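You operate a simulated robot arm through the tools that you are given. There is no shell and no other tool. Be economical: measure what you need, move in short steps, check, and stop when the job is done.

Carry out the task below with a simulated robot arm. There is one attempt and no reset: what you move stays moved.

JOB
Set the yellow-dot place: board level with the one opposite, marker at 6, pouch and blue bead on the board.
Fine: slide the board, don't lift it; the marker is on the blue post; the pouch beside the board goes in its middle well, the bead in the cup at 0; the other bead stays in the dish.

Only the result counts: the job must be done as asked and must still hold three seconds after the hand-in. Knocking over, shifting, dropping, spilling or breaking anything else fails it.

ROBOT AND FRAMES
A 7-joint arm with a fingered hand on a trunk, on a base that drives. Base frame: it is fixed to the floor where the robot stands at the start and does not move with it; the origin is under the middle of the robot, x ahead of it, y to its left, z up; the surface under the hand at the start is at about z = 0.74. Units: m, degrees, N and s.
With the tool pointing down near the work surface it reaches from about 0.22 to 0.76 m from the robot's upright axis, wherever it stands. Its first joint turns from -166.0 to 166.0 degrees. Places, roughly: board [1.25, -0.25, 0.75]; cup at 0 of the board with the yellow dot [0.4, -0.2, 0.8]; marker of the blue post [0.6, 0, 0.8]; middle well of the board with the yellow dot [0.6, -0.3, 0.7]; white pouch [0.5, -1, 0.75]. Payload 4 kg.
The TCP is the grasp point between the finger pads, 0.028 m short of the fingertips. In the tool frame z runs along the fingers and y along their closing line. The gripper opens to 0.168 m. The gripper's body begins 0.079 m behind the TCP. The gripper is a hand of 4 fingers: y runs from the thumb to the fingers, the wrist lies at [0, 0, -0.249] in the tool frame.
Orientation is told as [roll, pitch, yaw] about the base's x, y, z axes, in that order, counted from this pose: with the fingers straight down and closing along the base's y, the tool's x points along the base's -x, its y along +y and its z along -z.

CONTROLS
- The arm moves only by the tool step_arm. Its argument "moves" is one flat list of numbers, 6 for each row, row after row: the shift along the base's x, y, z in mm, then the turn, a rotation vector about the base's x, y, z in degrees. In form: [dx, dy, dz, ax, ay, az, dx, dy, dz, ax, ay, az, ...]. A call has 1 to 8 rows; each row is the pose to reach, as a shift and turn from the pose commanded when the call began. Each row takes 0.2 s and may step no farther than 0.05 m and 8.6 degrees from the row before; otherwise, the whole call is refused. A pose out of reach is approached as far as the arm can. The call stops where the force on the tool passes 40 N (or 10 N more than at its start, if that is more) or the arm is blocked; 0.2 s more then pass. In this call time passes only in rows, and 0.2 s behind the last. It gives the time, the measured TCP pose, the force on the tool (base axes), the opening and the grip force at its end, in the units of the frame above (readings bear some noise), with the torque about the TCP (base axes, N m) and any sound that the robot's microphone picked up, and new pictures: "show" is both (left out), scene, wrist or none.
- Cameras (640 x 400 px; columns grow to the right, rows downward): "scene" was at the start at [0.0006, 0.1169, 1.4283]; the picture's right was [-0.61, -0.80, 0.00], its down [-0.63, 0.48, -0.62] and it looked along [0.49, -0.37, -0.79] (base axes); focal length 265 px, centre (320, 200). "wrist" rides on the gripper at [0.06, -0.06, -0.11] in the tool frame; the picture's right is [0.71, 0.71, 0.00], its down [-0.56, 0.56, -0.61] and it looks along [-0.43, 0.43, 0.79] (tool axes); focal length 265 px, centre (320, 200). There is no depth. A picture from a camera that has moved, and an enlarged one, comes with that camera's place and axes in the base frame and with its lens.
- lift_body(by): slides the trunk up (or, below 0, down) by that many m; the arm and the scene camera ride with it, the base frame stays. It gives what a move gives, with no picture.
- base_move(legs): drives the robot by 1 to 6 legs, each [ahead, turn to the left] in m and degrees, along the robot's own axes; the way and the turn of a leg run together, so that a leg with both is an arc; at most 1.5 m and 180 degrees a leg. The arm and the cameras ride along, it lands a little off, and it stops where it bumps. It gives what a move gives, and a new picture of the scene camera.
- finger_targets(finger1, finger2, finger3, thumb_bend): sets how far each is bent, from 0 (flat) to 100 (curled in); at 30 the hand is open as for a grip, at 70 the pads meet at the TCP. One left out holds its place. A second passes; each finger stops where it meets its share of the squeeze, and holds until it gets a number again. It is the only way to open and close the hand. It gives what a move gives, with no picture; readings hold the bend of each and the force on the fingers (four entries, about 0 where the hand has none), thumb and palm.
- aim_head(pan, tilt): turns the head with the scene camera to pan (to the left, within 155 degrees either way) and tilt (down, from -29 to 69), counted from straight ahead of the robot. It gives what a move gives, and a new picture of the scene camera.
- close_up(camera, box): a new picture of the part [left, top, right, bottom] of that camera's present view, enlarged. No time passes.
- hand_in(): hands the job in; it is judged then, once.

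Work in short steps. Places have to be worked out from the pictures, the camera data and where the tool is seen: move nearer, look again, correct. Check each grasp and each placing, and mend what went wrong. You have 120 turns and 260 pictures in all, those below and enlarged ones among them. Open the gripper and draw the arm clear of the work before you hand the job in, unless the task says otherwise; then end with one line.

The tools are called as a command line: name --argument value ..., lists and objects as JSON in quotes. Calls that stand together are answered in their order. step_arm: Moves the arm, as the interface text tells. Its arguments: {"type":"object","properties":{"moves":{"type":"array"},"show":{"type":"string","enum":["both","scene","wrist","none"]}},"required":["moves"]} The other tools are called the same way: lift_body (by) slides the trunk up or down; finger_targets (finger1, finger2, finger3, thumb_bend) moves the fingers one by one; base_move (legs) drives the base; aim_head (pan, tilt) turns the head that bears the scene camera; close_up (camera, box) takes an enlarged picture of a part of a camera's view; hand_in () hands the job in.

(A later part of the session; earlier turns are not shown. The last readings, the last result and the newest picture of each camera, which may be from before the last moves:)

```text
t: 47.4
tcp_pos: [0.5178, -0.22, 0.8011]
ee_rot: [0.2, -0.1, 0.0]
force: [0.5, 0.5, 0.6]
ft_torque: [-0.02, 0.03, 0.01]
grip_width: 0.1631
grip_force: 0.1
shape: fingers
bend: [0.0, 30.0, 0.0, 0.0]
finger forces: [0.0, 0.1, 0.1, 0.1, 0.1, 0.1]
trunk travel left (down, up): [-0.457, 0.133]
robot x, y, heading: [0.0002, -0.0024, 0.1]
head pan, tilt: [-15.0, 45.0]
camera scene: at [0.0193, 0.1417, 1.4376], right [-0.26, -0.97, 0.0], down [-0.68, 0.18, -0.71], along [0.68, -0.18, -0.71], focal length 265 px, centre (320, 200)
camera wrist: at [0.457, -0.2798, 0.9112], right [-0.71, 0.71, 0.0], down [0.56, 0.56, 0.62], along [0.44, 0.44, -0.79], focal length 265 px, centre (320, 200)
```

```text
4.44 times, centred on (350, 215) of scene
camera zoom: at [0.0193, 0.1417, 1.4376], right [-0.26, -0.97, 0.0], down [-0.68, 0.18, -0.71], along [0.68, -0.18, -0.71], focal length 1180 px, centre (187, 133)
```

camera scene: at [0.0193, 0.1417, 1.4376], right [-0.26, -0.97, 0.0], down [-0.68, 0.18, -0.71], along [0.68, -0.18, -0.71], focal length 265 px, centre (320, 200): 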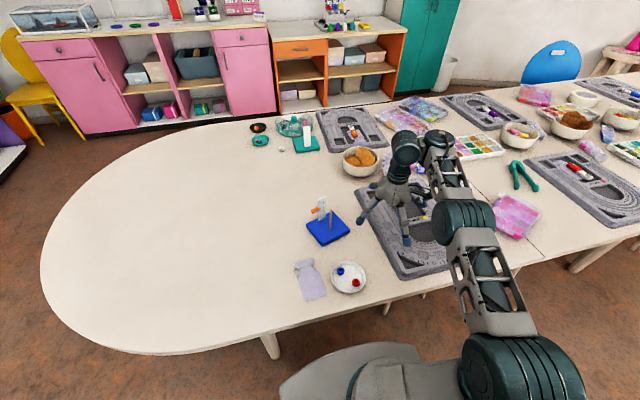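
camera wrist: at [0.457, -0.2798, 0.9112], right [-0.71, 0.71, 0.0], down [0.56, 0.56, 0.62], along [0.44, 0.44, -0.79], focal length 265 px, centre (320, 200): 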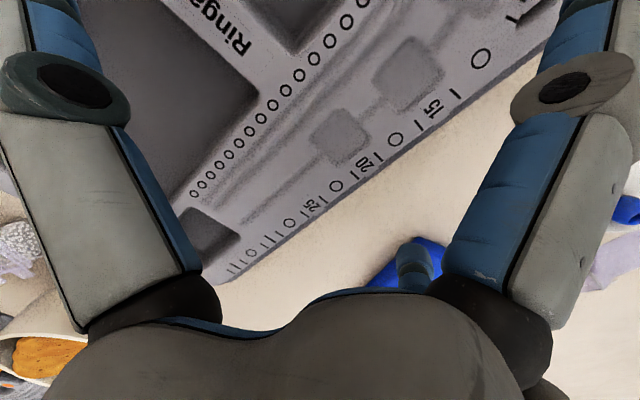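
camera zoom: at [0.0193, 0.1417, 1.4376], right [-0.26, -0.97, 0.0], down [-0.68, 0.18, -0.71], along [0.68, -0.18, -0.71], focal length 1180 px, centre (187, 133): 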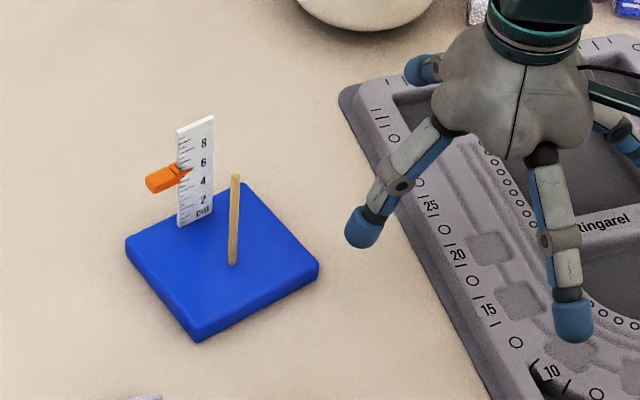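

Clear view: finger2 hangs in the gap beside the base corner. I lower the last 23 mm.

step_arm --moves '[-3, 0, -10, 0, 0, 0, -3, 0, -18, 0, 0, 0, -3, 0, -23, 0, 0, 0]' --show "none"

close_up --camera "scene" --box '[290, 170, 410, 260]'

```text
t: 48.2
tcp_pos: [0.5127, -0.2184, 0.7783]
ee_rot: [0.1, -0.1, 0.1]
force: [-0.2, 0.0, 1.4]
ft_torque: [0.03, 0.03, 0.01]
grip_width: 0.1634
grip_force: 0.0
shape: fingers
bend: [0.0, 30.0, 0.0, 0.0]
finger forces: [0.1, 0.1, 0.0, 0.0, 0.0, 0.0]
trunk travel left (down, up): [-0.457, 0.133]
robot x, y, heading: [-0.0009, -0.0012, 0.1]
head pan, tilt: [-15.0, 45.0]
```

```text
4.44 times, centred on (350, 215) of scene
camera zoom: at [0.0193, 0.1414, 1.4376], right [-0.26, -0.97, 0.0], down [-0.68, 0.18, -0.71], along [0.68, -0.18, -0.71], focal length 1180 px, centre (187, 133)
```

zoom: 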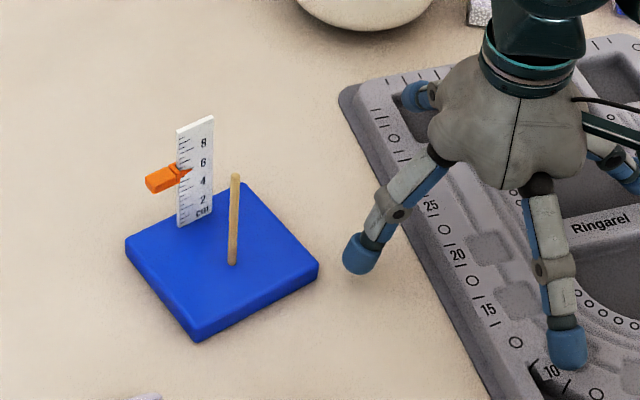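

Finger2 is at ≈(0.517,-0.125), just above the table. I push +y 32 mm and check.

step_arm --moves '[0, 8, 0, 0, 0, 0, 0, 16, 0, 0, 0, 0, 0, 22, 0, 0, 0, 0, 0, 27, 0, 0, 0, 0, 0, 32, 0, 0, 0, 0]' --show "none"

close_up --camera "scene" --box '[290, 170, 410, 260]'

```text
t: 49.4
tcp_pos: [0.5131, -0.1869, 0.7774]
ee_rot: [0.1, 0.0, 0.0]
force: [-1.0, -1.7, -0.6]
ft_torque: [-0.07, 0.01, 0.01]
grip_width: 0.1634
grip_force: 0.8
shape: fingers
bend: [0.0, 32.0, 0.0, 0.0]
finger forces: [0.0, 1.6, 0.0, 0.0, 0.0, 0.0]
trunk travel left (down, up): [-0.457, 0.133]
robot x, y, heading: [0.0019, -0.003, -0.2]
head pan, tilt: [-15.0, 45.0]
```

```text
4.44 times, centred on (350, 215) of scene
camera zoom: at [0.0192, 0.1413, 1.4375], right [-0.26, -0.97, 0.0], down [-0.68, 0.18, -0.71], along [0.68, -0.18, -0.71], focal length 1180 px, centre (187, 133)
```

zoom: 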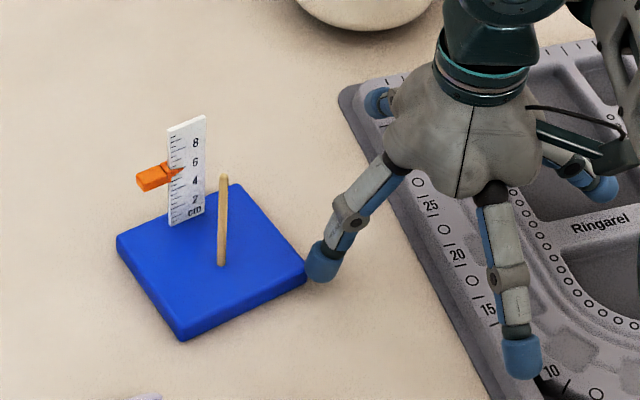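

Centre is back at ≈(0.546,-0.018), with ≈14° turn left. I push a little more at this corner (10 mm), then will push the opposite corner the other way to finish the turn.

step_arm --moves '[-3, 4, 0, 0, 0, 0, -5, 8, 0, 0, 0, 0, -6, 11, 0, 0, 0, 0]' --show "none"

close_up --camera "scene" --box '[290, 170, 410, 260]'

```text
t: 50.2
tcp_pos: [0.5073, -0.1773, 0.7788]
ee_rot: [0.1, 0.0, 0.1]
force: [0.2, -1.4, -0.6]
ft_torque: [-0.04, 0.02, 0.03]
grip_width: 0.1632
grip_force: 0.5
shape: fingers
bend: [0.0, 32.0, 0.0, 0.0]
finger forces: [0.0, 1.4, 0.0, 0.0, 0.0, 0.0]
trunk travel left (down, up): [-0.457, 0.133]
robot x, y, heading: [0.002, -0.0018, 0.1]
head pan, tilt: [-15.0, 45.0]
```

```text
4.44 times, centred on (350, 215) of scene
camera zoom: at [0.0192, 0.1413, 1.4375], right [-0.26, -0.97, 0.0], down [-0.68, 0.18, -0.71], along [0.68, -0.18, -0.71], focal length 1180 px, centre (187, 133)
```

zoom: 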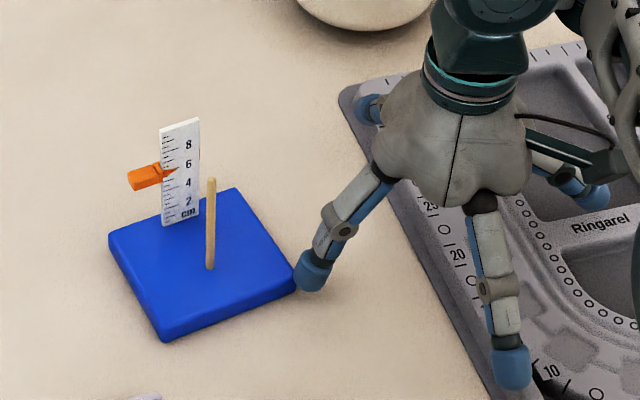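

Turn left ≈10°, centre within 5 mm. Now back off, rise, and go to the +y side to push the far +y corner in -y with the thumb.

step_arm --moves '[0, -15, 0, 0, 0, 0, 0, -15, 45, 0, 0, 0, 0, -15, 90, 0, 0, 0, 0, -15, 135, 0, 0, 0, 0, -15, 180, 0, 0, 0, 10, 30, 190, 0, 0, 0, 20, 75, 190, 0, 0, 0, 30, 120, 190, 0, 0, 0]' --show "none"

finger_targets --finger1 0 --finger2 0 --finger3 0 --thumb_bend 30

```text
t: 52.0
tcp_pos: [0.5333, -0.0545, 0.9688]
ee_rot: [0.1, 0.0, 0.1]
force: [0.5, -0.4, 0.2]
ft_torque: [0.01, 0.03, 0.01]
grip_width: 0.1632
grip_force: 0.1
shape: fingers
bend: [0.0, 30.0, 0.0, 0.0]
finger forces: [0.0, 0.0, 0.1, 0.0, 0.0, 0.1]
trunk travel left (down, up): [-0.457, 0.133]
robot x, y, heading: [0.0006, -0.0031, 0.1]
head pan, tilt: [-15.0, 45.0]
```

```text
t: 53.0
tcp_pos: [0.5329, -0.0546, 0.9685]
ee_rot: [0.2, 0.0, 0.1]
force: [0.3, 0.3, 0.0]
ft_torque: [-0.02, 0.02, -0.03]
grip_width: 0.1436
grip_force: 0.1
shape: fingers
bend: [0.0, 0.0, 0.0, 30.0]
finger forces: [0.0, 0.0, 0.0, 0.0, 0.0, 0.1]
trunk travel left (down, up): [-0.457, 0.133]
robot x, y, heading: [-0.0022, -0.0018, -0.0]
head pan, tilt: [-15.0, 45.0]
```

step_arm --moves '[10, 45, 0, 0, 0, 0, 20, 90, 0, 0, 0, 0, 30, 135, 0, 0, 0, 0, 40, 180, 0, 0, 0, 0, 52, 226, 0, 0, 0, 0, 55, 238, -45, 0, 0, 0, 55, 238, -90, 0, 0, 0, 55, 238, -135, 0, 0, 0]' --show "wrist"

close_up --camera "scene" --box '[240, 150, 380, 260]'

```text
t: 54.8
tcp_pos: [0.5888, 0.1857, 0.833]
ee_rot: [0.1, -0.1, 0.2]
force: [-0.2, -0.4, -0.2]
ft_torque: [0.02, -0.02, 0.0]
grip_width: 0.1431
grip_force: 0.2
shape: fingers
bend: [0.0, 0.0, 0.0, 30.0]
finger forces: [0.0, 0.0, 0.1, 0.1, 0.1, 0.1]
trunk travel left (down, up): [-0.457, 0.133]
robot x, y, heading: [0.0027, -0.0005, -0.2]
head pan, tilt: [-15.0, 45.0]
camera wrist: at [0.5282, 0.1246, 0.9435], right [-0.71, 0.71, 0.0], down [0.56, 0.56, 0.62], along [0.44, 0.44, -0.79], focal length 265 px, centre (320, 200)
```

wrist: 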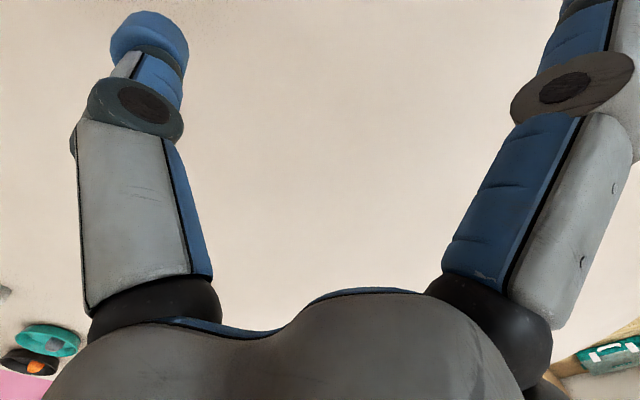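

```text
3.64 times, centred on (310, 205) of scene
camera zoom: at [0.0193, 0.1418, 1.4376], right [-0.26, -0.97, 0.0], down [-0.68, 0.18, -0.71], along [0.68, -0.18, -0.71], focal length 965 px, centre (356, 182)
```

zoom: 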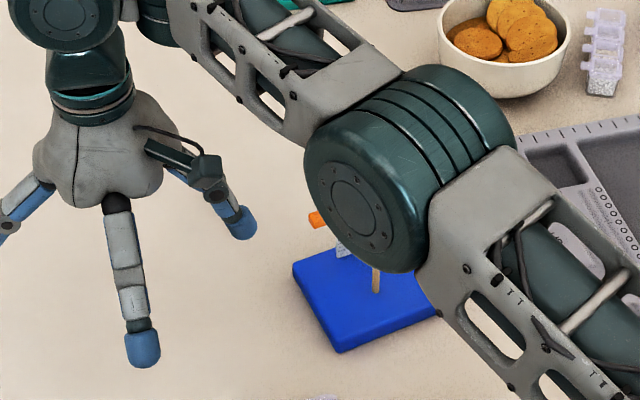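

Thumb hangs at y≈0.09, clear of the base. Lower to the table.

step_arm --moves '[0, 0, -30, 0, 0, 0, 0, 0, -48, 0, 0, 0, 0, 0, -55, 0, 0, 0]' --show "none"

close_up --camera "scene" --box '[260, 160, 380, 260]'

```text
t: 55.6
tcp_pos: [0.5901, 0.1824, 0.7786]
ee_rot: [0.1, -0.2, 0.1]
force: [-0.3, 0.3, -0.6]
ft_torque: [0.01, -0.02, 0.0]
grip_width: 0.1431
grip_force: 0.0
shape: fingers
bend: [0.0, 0.0, 0.0, 30.0]
finger forces: [0.0, 0.0, 0.0, 0.1, 0.1, 0.0]
trunk travel left (down, up): [-0.457, 0.133]
robot x, y, heading: [0.001, -0.0004, -0.1]
head pan, tilt: [-15.0, 45.0]
```

```text
4.00 times, centred on (320, 210) of scene
camera zoom: at [0.0193, 0.1416, 1.4375], right [-0.26, -0.97, 0.0], down [-0.68, 0.18, -0.71], along [0.68, -0.18, -0.71], focal length 1062 px, centre (320, 160)
```

zoom: 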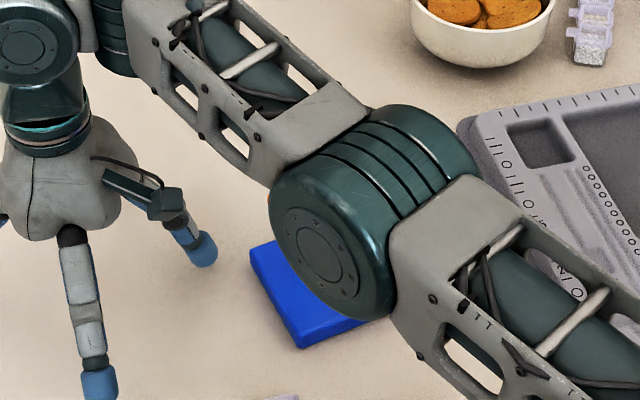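

The elbow blocks part of the view but the far corner is visible. I push -y 30 mm, then check.

step_arm --moves '[0, -10, 0, 0, 0, 0, 0, -20, 0, 0, 0, 0, 0, -28, 0, 0, 0, 0, 0, -34, 0, 0, 0, 0]' --show "none"

close_up --camera "scene" --box '[260, 160, 380, 260]'

```text
t: 56.6
tcp_pos: [0.5904, 0.1499, 0.7783]
ee_rot: [0.0, -0.1, 0.2]
force: [0.2, 1.7, 0.5]
ft_torque: [-0.01, 0.0, 0.02]
grip_width: 0.1423
grip_force: 1.1
shape: fingers
bend: [0.0, 0.0, 0.0, 31.0]
finger forces: [0.0, 0.1, 0.1, 0.0, 1.8, 0.0]
trunk travel left (down, up): [-0.457, 0.133]
robot x, y, heading: [0.0011, -0.0027, -0.1]
head pan, tilt: [-15.0, 45.0]
```

```text
4.00 times, centred on (320, 210) of scene
camera zoom: at [0.0193, 0.1417, 1.4375], right [-0.26, -0.97, 0.0], down [-0.68, 0.18, -0.71], along [0.68, -0.18, -0.71], focal length 1062 px, centre (320, 160)
```

zoom: 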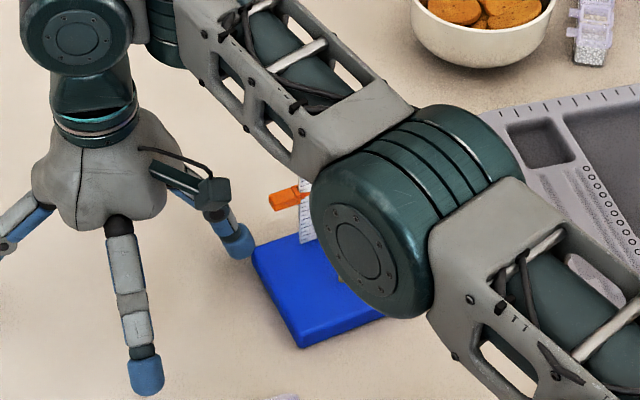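

Contact just made (1.8 N). Push 13 mm more.

step_arm --moves '[0, -5, 0, 0, 0, 0, 0, -9, 0, 0, 0, 0, 0, -13, 0, 0, 0, 0]' --show "none"

close_up --camera "scene" --box '[260, 160, 380, 260]'

```text
t: 57.4
tcp_pos: [0.5922, 0.1352, 0.7783]
ee_rot: [0.1, 0.0, 0.2]
force: [-0.5, 1.5, 0.0]
ft_torque: [0.03, 0.0, 0.08]
grip_width: 0.1422
grip_force: 0.1
shape: fingers
bend: [0.0, 0.0, 0.0, 31.0]
finger forces: [0.0, 0.0, 0.1, 0.0, 1.4, 0.0]
trunk travel left (down, up): [-0.457, 0.133]
robot x, y, heading: [-0.0017, -0.0024, -0.1]
head pan, tilt: [-15.0, 45.0]
```

```text
4.00 times, centred on (320, 210) of scene
camera zoom: at [0.0194, 0.1417, 1.4375], right [-0.26, -0.97, 0.0], down [-0.68, 0.18, -0.71], along [0.68, -0.18, -0.71], focal length 1062 px, centre (320, 160)
```

zoom: 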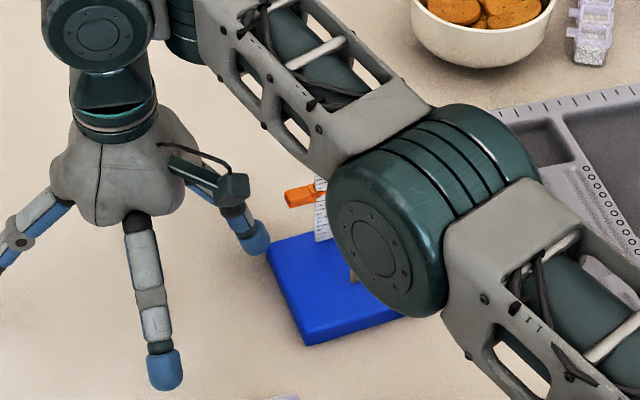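

Base now ≈5° off and within ~1 cm of its original spot — good. I back away and go above the pouch beside the dish (≈(0.369,0.072), axis along x).

step_arm --moves '[0, 20, 0, 0, 0, 0, 0, 20, 45, 0, 0, 0, 0, 20, 90, 0, 0, 0, 0, 20, 135, 0, 0, 0, -30, 10, 165, 0, 0, 0, -70, 0, 180, 0, 0, 0, -110, -15, 190, 0, 0, 0, -150, -30, 190, 0, 0, 0]' --show "none"

finger_targets --finger1 0 --finger2 46 --finger3 0 --thumb_bend 46

```text
t: 59.2
tcp_pos: [0.4418, 0.1027, 0.9724]
ee_rot: [0.1, 0.0, 0.2]
force: [0.5, 0.0, 0.0]
ft_torque: [-0.02, 0.04, -0.05]
grip_width: 0.1431
grip_force: 0.1
shape: fingers
bend: [0.0, 0.0, 0.0, 30.0]
finger forces: [0.1, 0.0, 0.1, 0.0, 0.1, 0.1]
trunk travel left (down, up): [-0.457, 0.133]
robot x, y, heading: [0.0001, -0.0017, 0.0]
head pan, tilt: [-15.0, 45.0]
```

```text
t: 60.2
tcp_pos: [0.4436, 0.1036, 0.9717]
ee_rot: [0.1, 0.0, 0.2]
force: [-0.4, -0.2, -0.2]
ft_torque: [0.01, -0.02, 0.0]
grip_width: 0.1279
grip_force: 0.1
shape: fingers
bend: [0.0, 46.0, 0.0, 46.0]
finger forces: [0.0, 0.0, 0.0, 0.0, 0.0, 0.0]
trunk travel left (down, up): [-0.457, 0.133]
robot x, y, heading: [0.0004, 0.0029, 0.2]
head pan, tilt: [-15.0, 45.0]
```

step_arm --moves '[-35, -15, -20, 0, 0, 0, -73, -31, -40, 0, 0, 0, -73, -31, -72, 0, 0, 0]'

close_up --camera "scene" --box '[270, 180, 400, 300]'

```text
t: 61.0
tcp_pos: [0.3764, 0.0763, 0.9036]
ee_rot: [0.0, 0.2, 0.1]
force: [0.1, -0.5, 0.8]
ft_torque: [0.01, 0.01, 0.01]
grip_width: 0.1279
grip_force: 0.2
shape: fingers
bend: [0.0, 46.0, 0.0, 46.0]
finger forces: [0.0, 0.0, 0.0, 0.0, 0.0, 0.0]
out of reach, approached as far as the arm can: row 3
trunk travel left (down, up): [-0.457, 0.133]
robot x, y, heading: [0.0005, -0.0008, 0.1]
head pan, tilt: [-15.0, 45.0]
camera scene: at [0.0194, 0.1414, 1.4376], right [-0.26, -0.97, 0.0], down [-0.68, 0.18, -0.71], along [0.68, -0.18, -0.71], focal length 265 px, centre (320, 200)
camera wrist: at [0.3164, 0.0152, 1.0137], right [-0.71, 0.71, 0.0], down [0.56, 0.56, 0.61], along [0.43, 0.44, -0.79], focal length 265 px, centre (320, 200)
```

scene: 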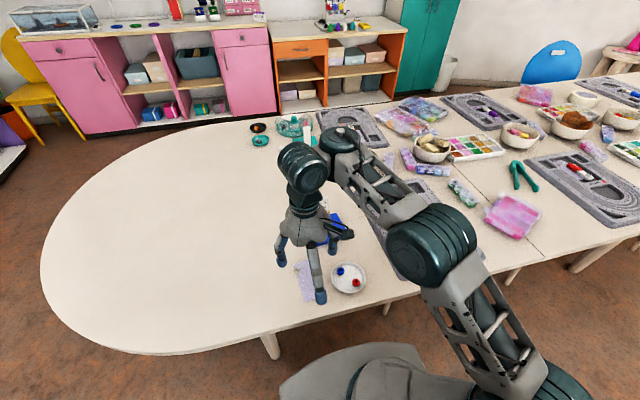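
wrist: 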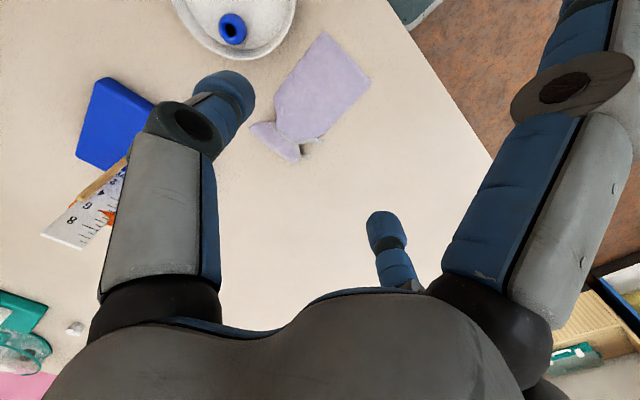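

```text
3.33 times, centred on (335, 240) of scene
camera zoom: at [0.0194, 0.1414, 1.4376], right [-0.26, -0.97, 0.0], down [-0.68, 0.18, -0.71], along [0.68, -0.18, -0.71], focal length 885 px, centre (270, 67)
```

zoom: 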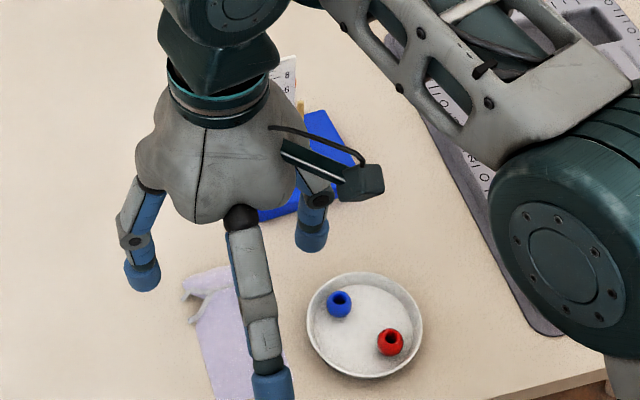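

Pouch body centre ≈(0.366,0.067), about 58 mm wide across y. I descend over it with thumb and finger2 straddling, trunk unchanged, watching reach.

step_arm --moves '[-7, -8, -30, 0, 0, 2, -7, -8, -60, 0, 0, 2, -7, -8, -90, 0, 0, 2, -7, -8, -110, 0, 0, 2]'

close_up --camera "scene" --box '[270, 200, 400, 320]'

```text
t: 62.0
tcp_pos: [0.4163, 0.077, 0.8026]
ee_rot: [0.2, 0.1, 2.1]
force: [0.5, -0.1, 0.7]
ft_torque: [-0.01, 0.0, 0.0]
grip_width: 0.1276
grip_force: 0.0
shape: fingers
bend: [0.0, 46.0, 0.0, 46.0]
finger forces: [0.1, 0.0, 0.1, 0.0, 0.1, 0.1]
out of reach, approached as far as the arm can: row 1, 2, 3, 4
trunk travel left (down, up): [-0.457, 0.133]
robot x, y, heading: [-0.0018, 0.0013, -0.1]
head pan, tilt: [-15.0, 45.0]
camera scene: at [0.0194, 0.1416, 1.4376], right [-0.26, -0.97, 0.0], down [-0.68, 0.18, -0.71], along [0.68, -0.18, -0.71], focal length 265 px, centre (320, 200)
camera wrist: at [0.3586, 0.0139, 0.9139], right [-0.73, 0.68, 0.0], down [0.54, 0.58, 0.61], along [0.42, 0.45, -0.79], focal length 265 px, centre (320, 200)
```

scene: 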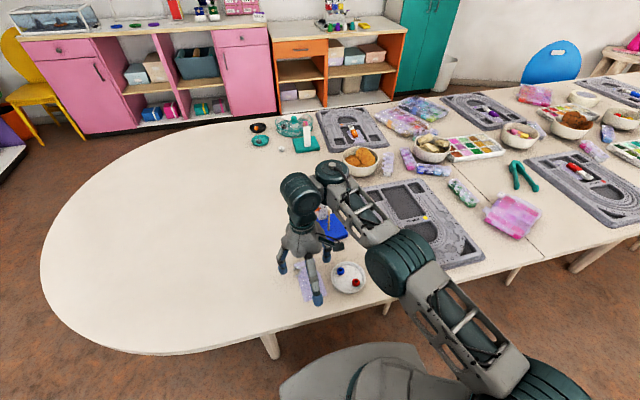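
wrist: 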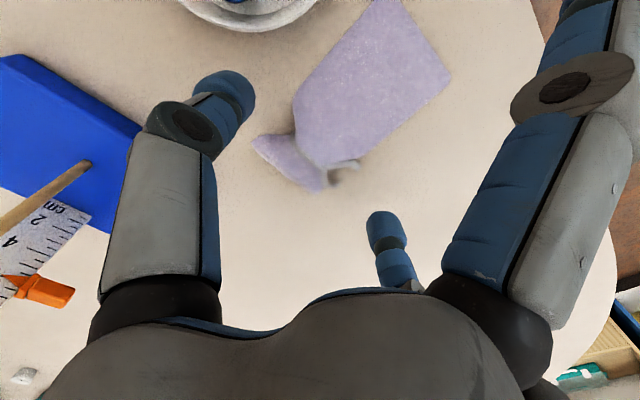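

```text
3.33 times, centred on (335, 260) of scene
camera zoom: at [0.0194, 0.1416, 1.4376], right [-0.26, -0.97, 0.0], down [-0.68, 0.18, -0.71], along [0.68, -0.18, -0.71], focal length 885 px, centre (270, 0)
```

zoom: 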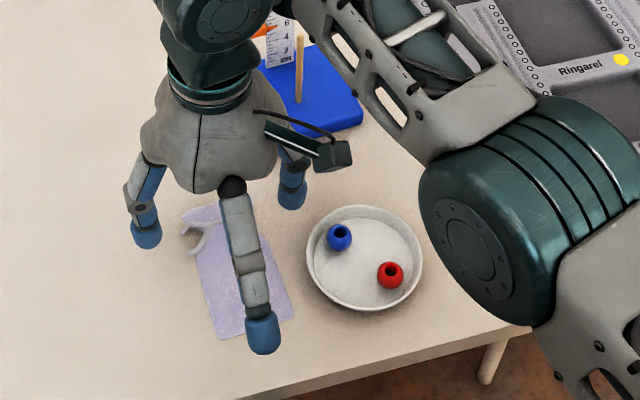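

The arm can't fold in far enough here (it was held out at x=0.416). I rise and back the base up 0.10 m to get a comfortable radius.

step_arm --moves '[0, 0, 40, 0, 0, 0, 0, 0, 80, 0, 0, 0, 0, 0, 120, 0, 0, 0]' --show "none"

base_move --legs '[[-0.1, 0]]'

```text
t: 62.8
tcp_pos: [0.4142, 0.0763, 0.9219]
ee_rot: [0.1, 0.1, 2.1]
force: [-0.3, -0.5, 0.3]
ft_torque: [-0.01, 0.0, -0.02]
grip_width: 0.1278
grip_force: 0.3
shape: fingers
bend: [0.0, 46.0, 0.0, 46.0]
finger forces: [0.0, 0.0, 0.0, 0.0, 0.0, 0.1]
trunk travel left (down, up): [-0.457, 0.133]
robot x, y, heading: [0.0019, -0.0007, 0.3]
head pan, tilt: [-15.0, 45.0]
```

```text
t: 64.0
tcp_pos: [0.3148, 0.0766, 0.9228]
ee_rot: [0.1, -0.1, 2.1]
force: [0.5, -0.6, -0.4]
ft_torque: [0.02, 0.0, 0.01]
grip_width: 0.1276
grip_force: 0.0
shape: fingers
bend: [0.0, 46.0, 0.0, 46.0]
finger forces: [0.0, 0.0, 0.1, 0.0, 0.0, 0.1]
trunk travel left (down, up): [-0.457, 0.133]
robot x, y, heading: [-0.0978, -0.0014, 0.2]
head pan, tilt: [-15.0, 45.0]
camera scene: at [-0.0804, 0.1416, 1.4375], right [-0.26, -0.97, 0.0], down [-0.68, 0.18, -0.71], along [0.68, -0.18, -0.71], focal length 265 px, centre (320, 200)
```

scene: 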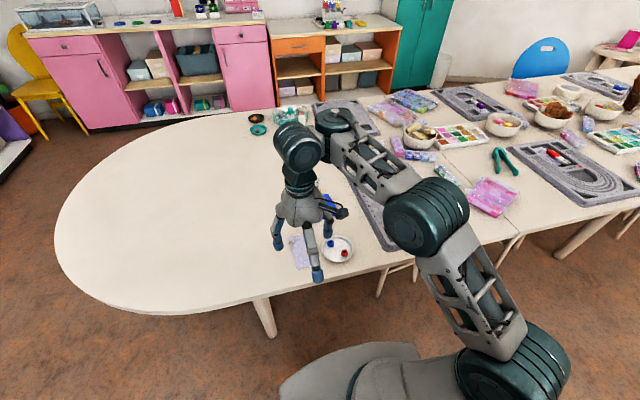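

Now I go to (0.368,0.068) and descend to just above the pouch.

step_arm --moves '[27, -4, -10, 0, 0, 0, 53, -9, -30, 0, 0, 0, 53, -9, -65, 0, 0, 0, 53, -9, -100, 0, 0, 0, 53, -9, -120, 0, 0, 0]' --show "wrist"

close_up --camera "scene" --box '[250, 180, 380, 300]'

```text
t: 65.2
tcp_pos: [0.3718, 0.0691, 0.8025]
ee_rot: [0.2, 0.0, 2.0]
force: [-0.7, -0.4, 0.0]
ft_torque: [0.01, 0.01, -0.01]
grip_width: 0.1279
grip_force: 0.1
shape: fingers
bend: [0.0, 46.0, 0.0, 46.0]
finger forces: [0.1, 0.0, 0.0, 0.1, 0.1, 0.1]
trunk travel left (down, up): [-0.457, 0.133]
robot x, y, heading: [-0.0983, 0.0006, -0.1]
head pan, tilt: [-15.0, 45.0]
camera wrist: at [0.3125, 0.006, 0.9123], right [-0.73, 0.68, 0.0], down [0.54, 0.58, 0.62], along [0.42, 0.45, -0.79], focal length 265 px, centre (320, 200)
```

wrist: 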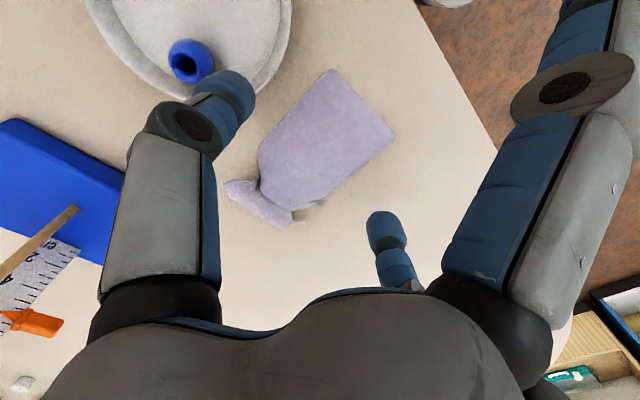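

```text
3.33 times, centred on (315, 240) of scene
camera zoom: at [-0.0802, 0.1415, 1.4376], right [-0.26, -0.97, 0.0], down [-0.68, 0.18, -0.71], along [0.68, -0.18, -0.71], focal length 885 px, centre (337, 67)
```

zoom: 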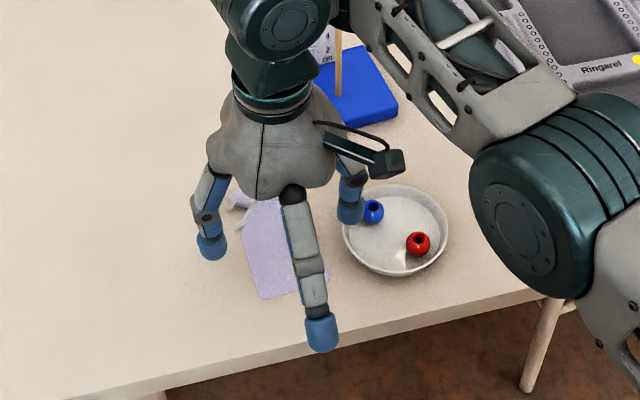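

The dish rim (centre ≈(0.363,-0.034), edge y≈0.015) is too near for the thumb here. I'll grip the pouch's waist instead at ≈(0.415,0.070), where the dish is out of the way.

step_arm --moves '[0, 0, 15, 0, 0, 0, 22, 0, 15, 0, 0, 0, 43, 1, 10, 0, 0, 0, 43, 1, -10, 0, 0, 0, 43, 1, -22, 0, 0, 0]' --show "wrist"

close_up --camera "scene" --box '[250, 180, 380, 300]'

```text
t: 66.4
tcp_pos: [0.4113, 0.0684, 0.7815]
ee_rot: [0.1, -0.2, 2.0]
force: [-0.2, 0.1, -0.5]
ft_torque: [0.0, -0.02, 0.0]
grip_width: 0.1278
grip_force: 0.0
shape: fingers
bend: [0.0, 46.0, 0.0, 46.0]
finger forces: [0.0, 0.1, 0.0, 0.0, 0.0, 0.0]
trunk travel left (down, up): [-0.457, 0.133]
robot x, y, heading: [-0.0984, -0.0009, -0.1]
head pan, tilt: [-15.0, 45.0]
camera wrist: at [0.3527, 0.0056, 0.8909], right [-0.73, 0.68, 0.0], down [0.54, 0.58, 0.62], along [0.42, 0.45, -0.79], focal length 265 px, centre (320, 200)
```

wrist: 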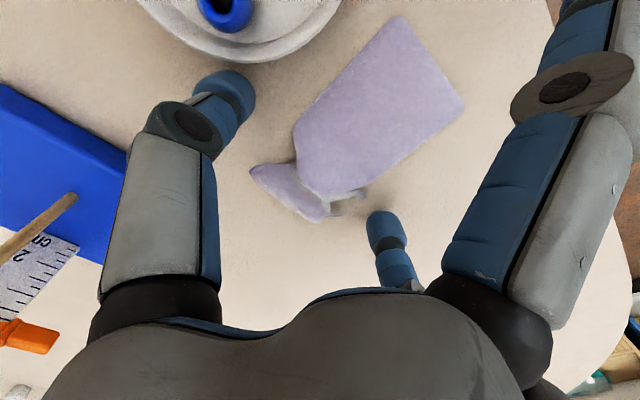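

```text
3.33 times, centred on (315, 240) of scene
camera zoom: at [-0.0803, 0.1416, 1.4376], right [-0.26, -0.97, 0.0], down [-0.68, 0.18, -0.71], along [0.68, -0.18, -0.71], focal length 885 px, centre (337, 67)
```

zoom: 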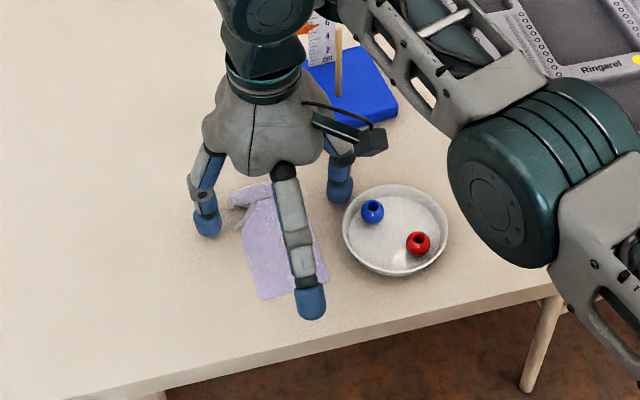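

Waist is at ≈(0.425,0.072). Shift 12 mm ahead, lower 9 mm, then close.

step_arm --moves '[12, 4, 0, 0, 0, 0, 12, 4, -6, 0, 0, 0, 12, 4, -10, 0, 0, 0]' --show "none"

finger_targets --finger2 66 --thumb_bend 66

close_up --camera "wrist" --box '[160, 20, 480, 260]'

```text
t: 67.3
tcp_pos: [0.4259, 0.0736, 0.776]
ee_rot: [0.1, -0.9, 2.3]
force: [0.8, 1.1, 17.2]
ft_torque: [-1.03, -0.02, 0.07]
grip_width: 0.1284
grip_force: 8.2
shape: fingers
bend: [0.0, 46.0, 0.0, 45.0]
finger forces: [0.0, 0.8, 0.1, 0.0, 16.4, 0.0]
trunk travel left (down, up): [-0.457, 0.133]
robot x, y, heading: [-0.0988, -0.0017, 0.3]
head pan, tilt: [-15.0, 45.0]
stopped in row 3: the force on the tool passed its limit at 43 N (the readings are from after the stop); the commanded pose is now the measured one
```

```text
t: 68.3
tcp_pos: [0.4239, 0.0728, 0.775]
ee_rot: [0.2, -0.8, 2.0]
force: [0.7, -6.1, 21.7]
ft_torque: [-0.72, 0.06, 0.02]
grip_width: 0.1158
grip_force: 14.9
shape: fingers
bend: [0.0, 63.0, 0.0, 62.0]
finger forces: [0.1, 4.7, 0.0, 0.0, 24.6, 0.0]
trunk travel left (down, up): [-0.457, 0.133]
robot x, y, heading: [-0.1012, 0.0001, -0.1]
head pan, tilt: [-15.0, 45.0]
```

```text
1.67 times, centred on (320, 140) of wrist
camera zoom: at [0.3645, 0.0098, 0.8836], right [-0.73, 0.68, -0.01], down [0.53, 0.57, 0.62], along [0.43, 0.45, -0.78], focal length 442 px, centre (320, 300)
```

zoom: 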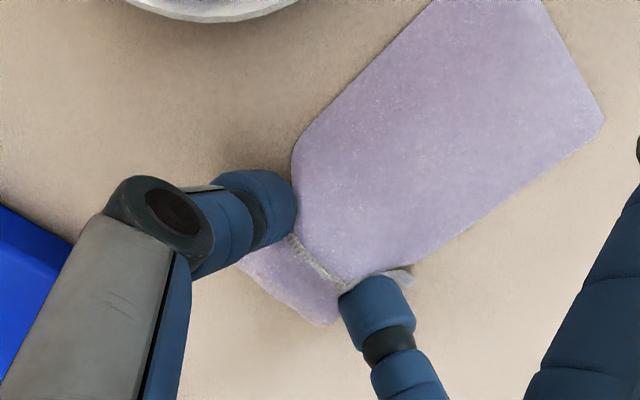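

The waist is between both fingers; thumb is pressing on the table, so I ease up 4 mm and re-tighten.

step_arm --moves '[0, 0, 4, 0, 0.8, 0]' --show "none"

finger_targets --finger2 70 --thumb_bend 70

close_up --camera "wrist" --box '[160, 20, 480, 260]'

```text
t: 68.7
tcp_pos: [0.4221, 0.0755, 0.7762]
ee_rot: [0.3, 0.3, 2.3]
force: [0.0, -0.2, 0.8]
ft_torque: [0.0, 0.0, 0.01]
grip_width: 0.1161
grip_force: 5.1
shape: fingers
bend: [0.0, 62.0, 0.0, 63.0]
finger forces: [0.1, 4.8, 0.1, 0.0, 4.7, 0.1]
trunk travel left (down, up): [-0.457, 0.133]
robot x, y, heading: [-0.0959, -0.0028, 0.1]
head pan, tilt: [-15.0, 45.0]
```

```text
t: 69.7
tcp_pos: [0.4239, 0.0735, 0.7779]
ee_rot: [0.3, 0.2, 2.0]
force: [-0.3, 0.3, 0.1]
ft_torque: [-0.01, -0.02, 0.01]
grip_width: 0.1154
grip_force: 9.4
shape: fingers
bend: [0.0, 62.0, 0.0, 64.0]
finger forces: [0.1, 9.5, 0.0, 0.0, 9.4, 0.0]
trunk travel left (down, up): [-0.457, 0.133]
robot x, y, heading: [-0.1015, -0.0024, 0.1]
head pan, tilt: [-15.0, 45.0]
```

```text
1.67 times, centred on (320, 140) of wrist
camera zoom: at [0.3665, 0.0111, 0.8878], right [-0.73, 0.68, 0.01], down [0.54, 0.58, 0.62], along [0.42, 0.45, -0.79], focal length 442 px, centre (320, 300)
```

zoom: 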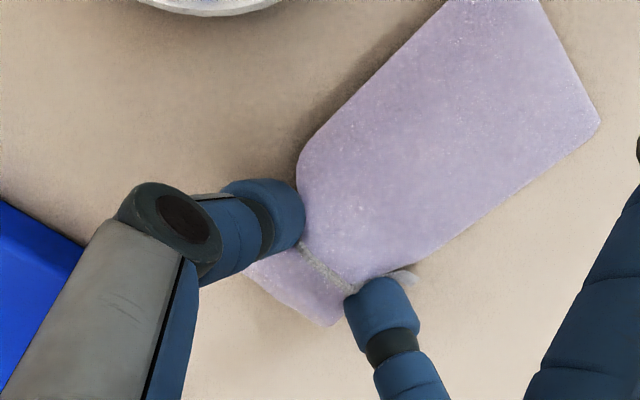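

Gripped at 9.5 N each. Lift 60 mm and check that the pouch follows.

step_arm --moves '[0, 0, 10, 0, 0, 0, 0, 0, 25, 0, 0, 0, 0, 0, 45, 0, 0, 0, 0, 0, 70, 0, 0, 0]'

close_up --camera "scene" --box '[250, 160, 380, 280]'

```text
t: 70.7
tcp_pos: [0.4258, 0.0738, 0.8445]
ee_rot: [0.2, 0.2, 2.1]
force: [-0.2, -0.2, 0.6]
ft_torque: [0.0, 0.0, -0.02]
grip_width: 0.1153
grip_force: 9.4
shape: fingers
bend: [0.0, 62.0, 0.0, 65.0]
finger forces: [0.0, 9.4, 0.0, 0.0, 9.5, 0.1]
trunk travel left (down, up): [-0.457, 0.133]
robot x, y, heading: [-0.0955, 0.0001, -0.4]
head pan, tilt: [-15.0, 45.0]
camera scene: at [-0.0803, 0.1416, 1.4375], right [-0.26, -0.97, 0.0], down [-0.68, 0.18, -0.71], along [0.68, -0.18, -0.71], focal length 265 px, centre (320, 200)
camera wrist: at [0.3681, 0.0115, 0.956], right [-0.73, 0.68, 0.01], down [0.54, 0.58, 0.61], along [0.42, 0.45, -0.79], focal length 265 px, centre (320, 200)
```

scene: 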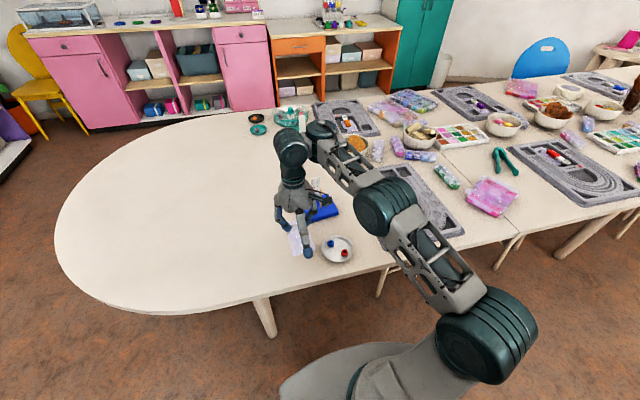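
wrist: 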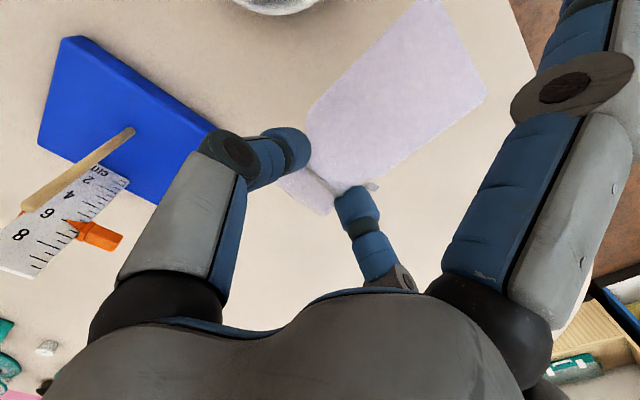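

```text
3.33 times, centred on (315, 220) of scene
camera zoom: at [-0.0803, 0.1416, 1.4375], right [-0.26, -0.97, 0.0], down [-0.68, 0.18, -0.71], along [0.68, -0.18, -0.71], focal length 885 px, centre (337, 133)
```

zoom: 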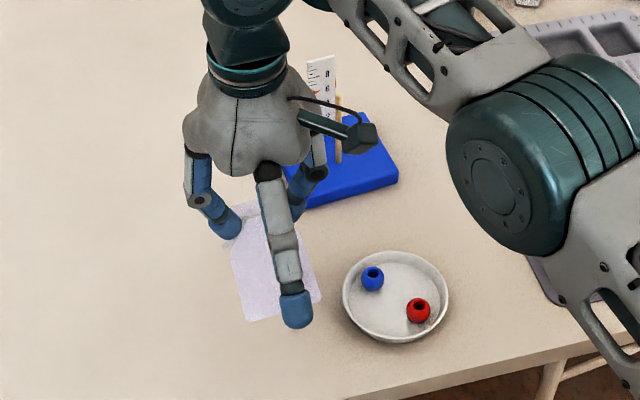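

The pouch is held level. Rise to 0.97 and drive the base forward 0.10 m again.

step_arm --moves '[0, 0, 40, 0, 0, 0, 0, 0, 80, 0, 0, 0, 0, 0, 125, 0, 0, 0]' --show "none"

base_move --legs '[[0.1, 0]]'

```text
t: 71.5
tcp_pos: [0.4267, 0.0745, 0.973]
ee_rot: [0.1, 0.2, 2.1]
force: [-0.2, -0.1, -0.2]
ft_torque: [0.0, 0.02, -0.01]
grip_width: 0.1154
grip_force: 9.2
shape: fingers
bend: [0.0, 62.0, 0.0, 65.0]
finger forces: [0.0, 9.4, 0.0, 0.0, 9.4, 0.0]
trunk travel left (down, up): [-0.457, 0.133]
robot x, y, heading: [-0.0981, -0.0032, 0.1]
head pan, tilt: [-15.0, 45.0]
```

```text
t: 72.6
tcp_pos: [0.524, 0.0726, 0.9722]
ee_rot: [0.3, 0.2, 2.1]
force: [-0.8, 0.2, -0.9]
ft_torque: [0.02, 0.01, 0.03]
grip_width: 0.1153
grip_force: 9.3
shape: fingers
bend: [0.0, 62.0, 0.0, 65.0]
finger forces: [0.0, 9.4, 0.0, 0.0, 9.3, 0.0]
trunk travel left (down, up): [-0.457, 0.133]
robot x, y, heading: [-0.0052, -0.0013, -0.0]
head pan, tilt: [-15.0, 45.0]
camera scene: at [0.018, 0.1415, 1.4375], right [-0.26, -0.97, 0.0], down [-0.68, 0.18, -0.71], along [0.68, -0.18, -0.71], focal length 265 px, centre (320, 200)
```

scene: 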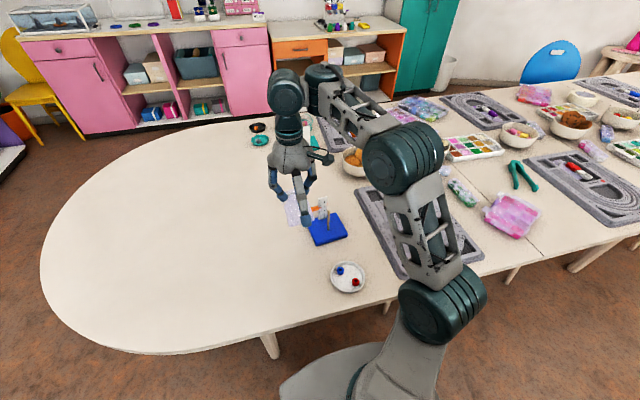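

Carry the pouch above the middle well.

step_arm --moves '[12, -47, 5, 0, 0, 0, 24, -94, 8, 0, 0, 0, 36, -141, 8, 0, 0, -1, 48, -188, 8, 0, 0, -1, 60, -235, 8, 0, 0, -2, 72, -282, 8, 0, 0, -2, 84, -329, 8, 0, 0, -3, 96, -376, 8, 0, 0, -3]'

```text
t: 74.4
tcp_pos: [0.6234, -0.3018, 0.9813]
ee_rot: [0.4, 0.2, -1.0]
force: [-0.3, 0.3, 0.1]
ft_torque: [-0.04, 0.01, -0.02]
grip_width: 0.115
grip_force: 9.7
shape: fingers
bend: [0.0, 62.0, 0.0, 65.0]
finger forces: [0.1, 9.2, 0.0, 0.1, 9.3, 0.0]
trunk travel left (down, up): [-0.457, 0.133]
robot x, y, heading: [-0.0023, -0.0011, -0.0]
head pan, tilt: [-15.0, 45.0]
camera scene: at [0.0183, 0.1418, 1.4375], right [-0.26, -0.97, 0.0], down [-0.68, 0.18, -0.71], along [0.68, -0.18, -0.71], focal length 265 px, centre (320, 200)
camera wrist: at [0.5623, -0.3609, 1.0915], right [-0.69, 0.72, 0.01], down [0.57, 0.55, 0.61], along [0.44, 0.43, -0.79], focal length 265 px, centre (320, 200)
```

scene: 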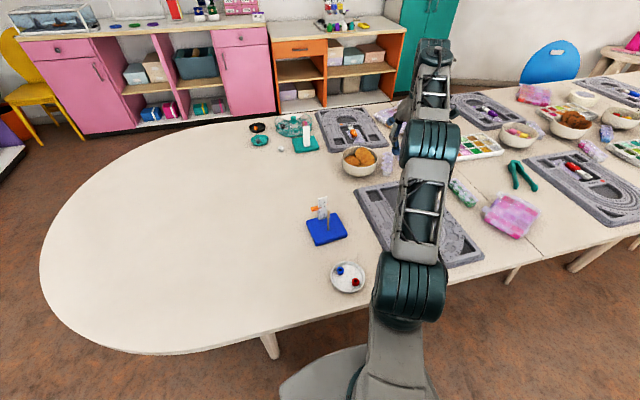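
wrist: 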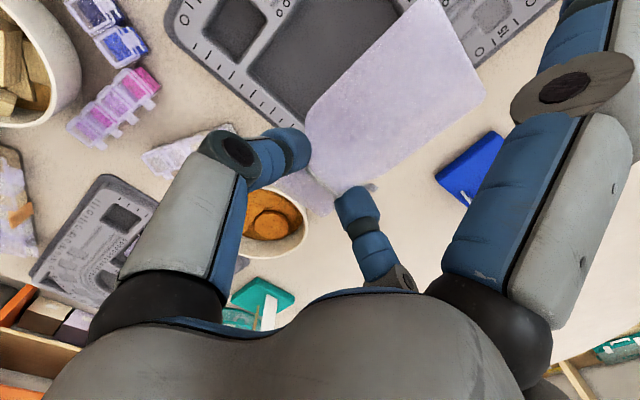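

Shift to (0.620,-0.321) and lower to 0.86 to check clearances around the well and the clear bead box beyond.

step_arm --moves '[-2, -19, 0, 0, 0, 0, -3, -19, -40, 0, 0, 0, -3, -19, -80, 0, 0, 0, -3, -19, -120, 0, 0, 0]'

close_up --camera "wrist" --box '[100, 0, 500, 250]'

close_up --camera "scene" --box '[340, 120, 480, 240]'

```text
t: 75.4
tcp_pos: [0.6169, -0.321, 0.8597]
ee_rot: [0.2, 0.3, -0.9]
force: [-1.0, -0.7, 0.2]
ft_torque: [-0.03, 0.0, 0.04]
grip_width: 0.1152
grip_force: 8.6
shape: fingers
bend: [0.0, 62.0, 0.0, 65.0]
finger forces: [0.0, 9.1, 0.1, 0.0, 9.1, 0.0]
trunk travel left (down, up): [-0.457, 0.133]
robot x, y, heading: [0.002, -0.0013, 0.3]
head pan, tilt: [-15.0, 45.0]
camera scene: at [0.0179, 0.1415, 1.4376], right [-0.26, -0.97, 0.0], down [-0.68, 0.18, -0.71], along [0.68, -0.18, -0.71], focal length 265 px, centre (320, 200)
camera wrist: at [0.5555, -0.3813, 0.9697], right [-0.7, 0.72, 0.01], down [0.57, 0.55, 0.62], along [0.44, 0.43, -0.79], focal length 265 px, centre (320, 200)
```

scene: 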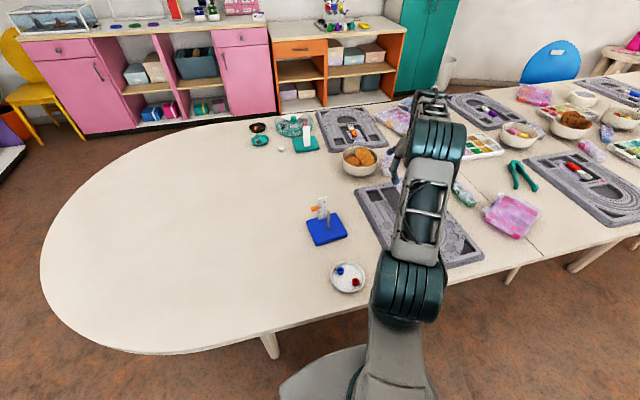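
wrist: 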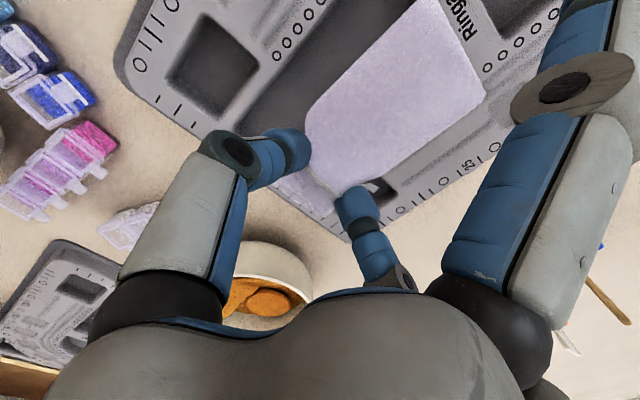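

```text
1.60 times, centred on (300, 125) of wrist
camera zoom: at [0.5555, -0.3813, 0.9697], right [-0.7, 0.72, 0.01], down [0.57, 0.55, 0.62], along [0.44, 0.43, -0.79], focal length 425 px, centre (352, 320)
```

zoom: 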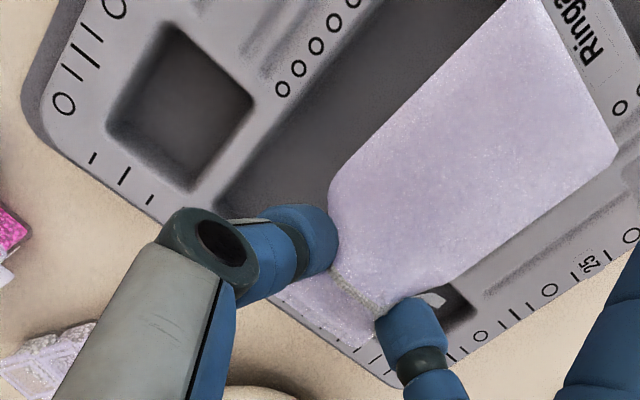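

```text
3.33 times, centred on (410, 180) of scene
camera zoom: at [0.0179, 0.1415, 1.4376], right [-0.26, -0.97, 0.0], down [-0.68, 0.18, -0.71], along [0.68, -0.18, -0.71], focal length 885 px, centre (20, 267)
```

zoom: 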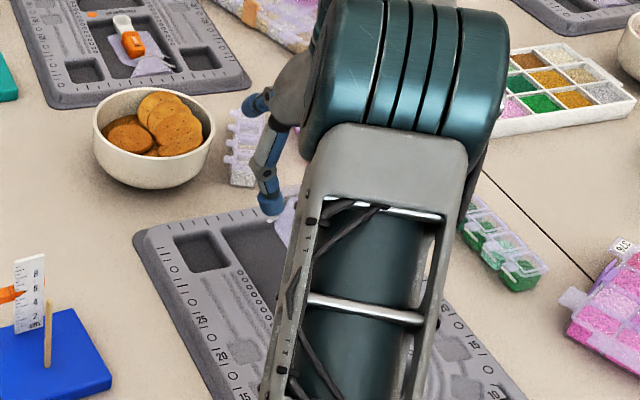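

Finger3's tip is ≈10 mm above TCP level, so it clears the bead box. Lower to TCP 0.805.

step_arm --moves '[2, 0, -20, 0, 0, 0, 2, 0, -40, 0, 0, 0, 2, 0, -55, 0, 0, 0]' --show "none"

close_up --camera "wrist" --box '[100, 0, 500, 250]'

```text
t: 76.2
tcp_pos: [0.619, -0.3208, 0.8041]
ee_rot: [0.3, 0.2, -0.9]
force: [0.3, 0.7, -0.5]
ft_torque: [0.01, -0.02, 0.02]
grip_width: 0.1153
grip_force: 8.7
shape: fingers
bend: [0.0, 62.0, 0.0, 65.0]
finger forces: [0.0, 9.1, 0.0, 0.0, 9.2, 0.1]
trunk travel left (down, up): [-0.457, 0.133]
robot x, y, heading: [-0.0025, -0.0019, -0.2]
head pan, tilt: [-15.0, 45.0]
```

```text
1.60 times, centred on (300, 125) of wrist
camera zoom: at [0.5578, -0.38, 0.9141], right [-0.69, 0.72, 0.01], down [0.57, 0.55, 0.62], along [0.44, 0.43, -0.79], focal length 425 px, centre (352, 320)
```

zoom: 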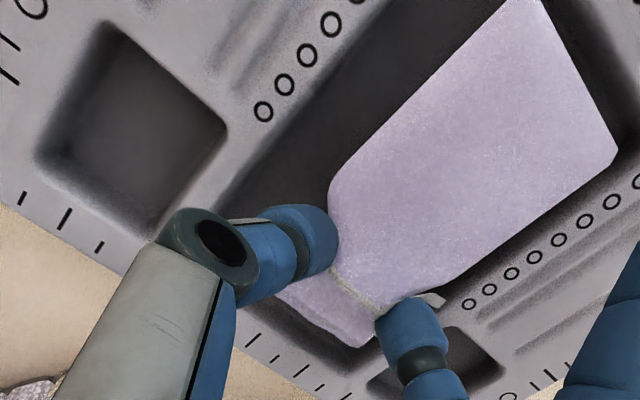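

Pouch fits within the well (x 0.529–0.645, y ≈-0.288..-0.348). Lower 14 mm.

step_arm --moves '[2, -2, -6, 0, 0, 0, 2, -2, -11, 0, 0, 0, 2, -2, -14, 0, 0, 0]' --show "none"

close_up --camera "wrist" --box '[100, 0, 500, 250]'

```text
t: 77.0
tcp_pos: [0.6197, -0.3235, 0.7923]
ee_rot: [0.3, 0.2, -1.0]
force: [0.0, 0.6, -0.3]
ft_torque: [0.02, -0.02, 0.02]
grip_width: 0.1151
grip_force: 9.2
shape: fingers
bend: [0.0, 62.0, 0.0, 65.0]
finger forces: [0.0, 9.1, 0.0, 0.0, 9.1, 0.0]
trunk travel left (down, up): [-0.457, 0.133]
robot x, y, heading: [-0.0024, -0.0009, -0.1]
head pan, tilt: [-15.0, 45.0]
```

```text
1.60 times, centred on (300, 125) of wrist
camera zoom: at [0.5588, -0.3822, 0.9015], right [-0.69, 0.72, 0.01], down [0.57, 0.55, 0.62], along [0.44, 0.43, -0.79], focal length 425 px, centre (352, 320)
```

zoom: 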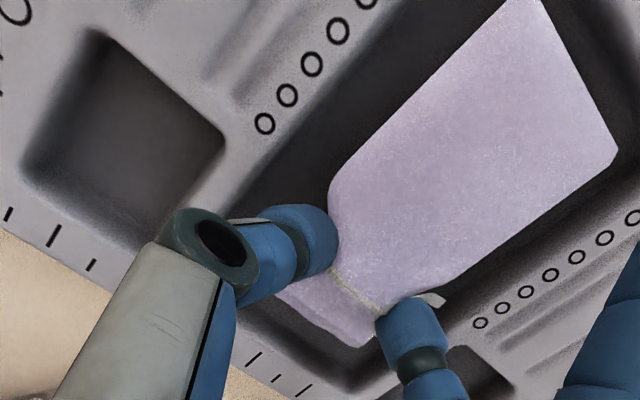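

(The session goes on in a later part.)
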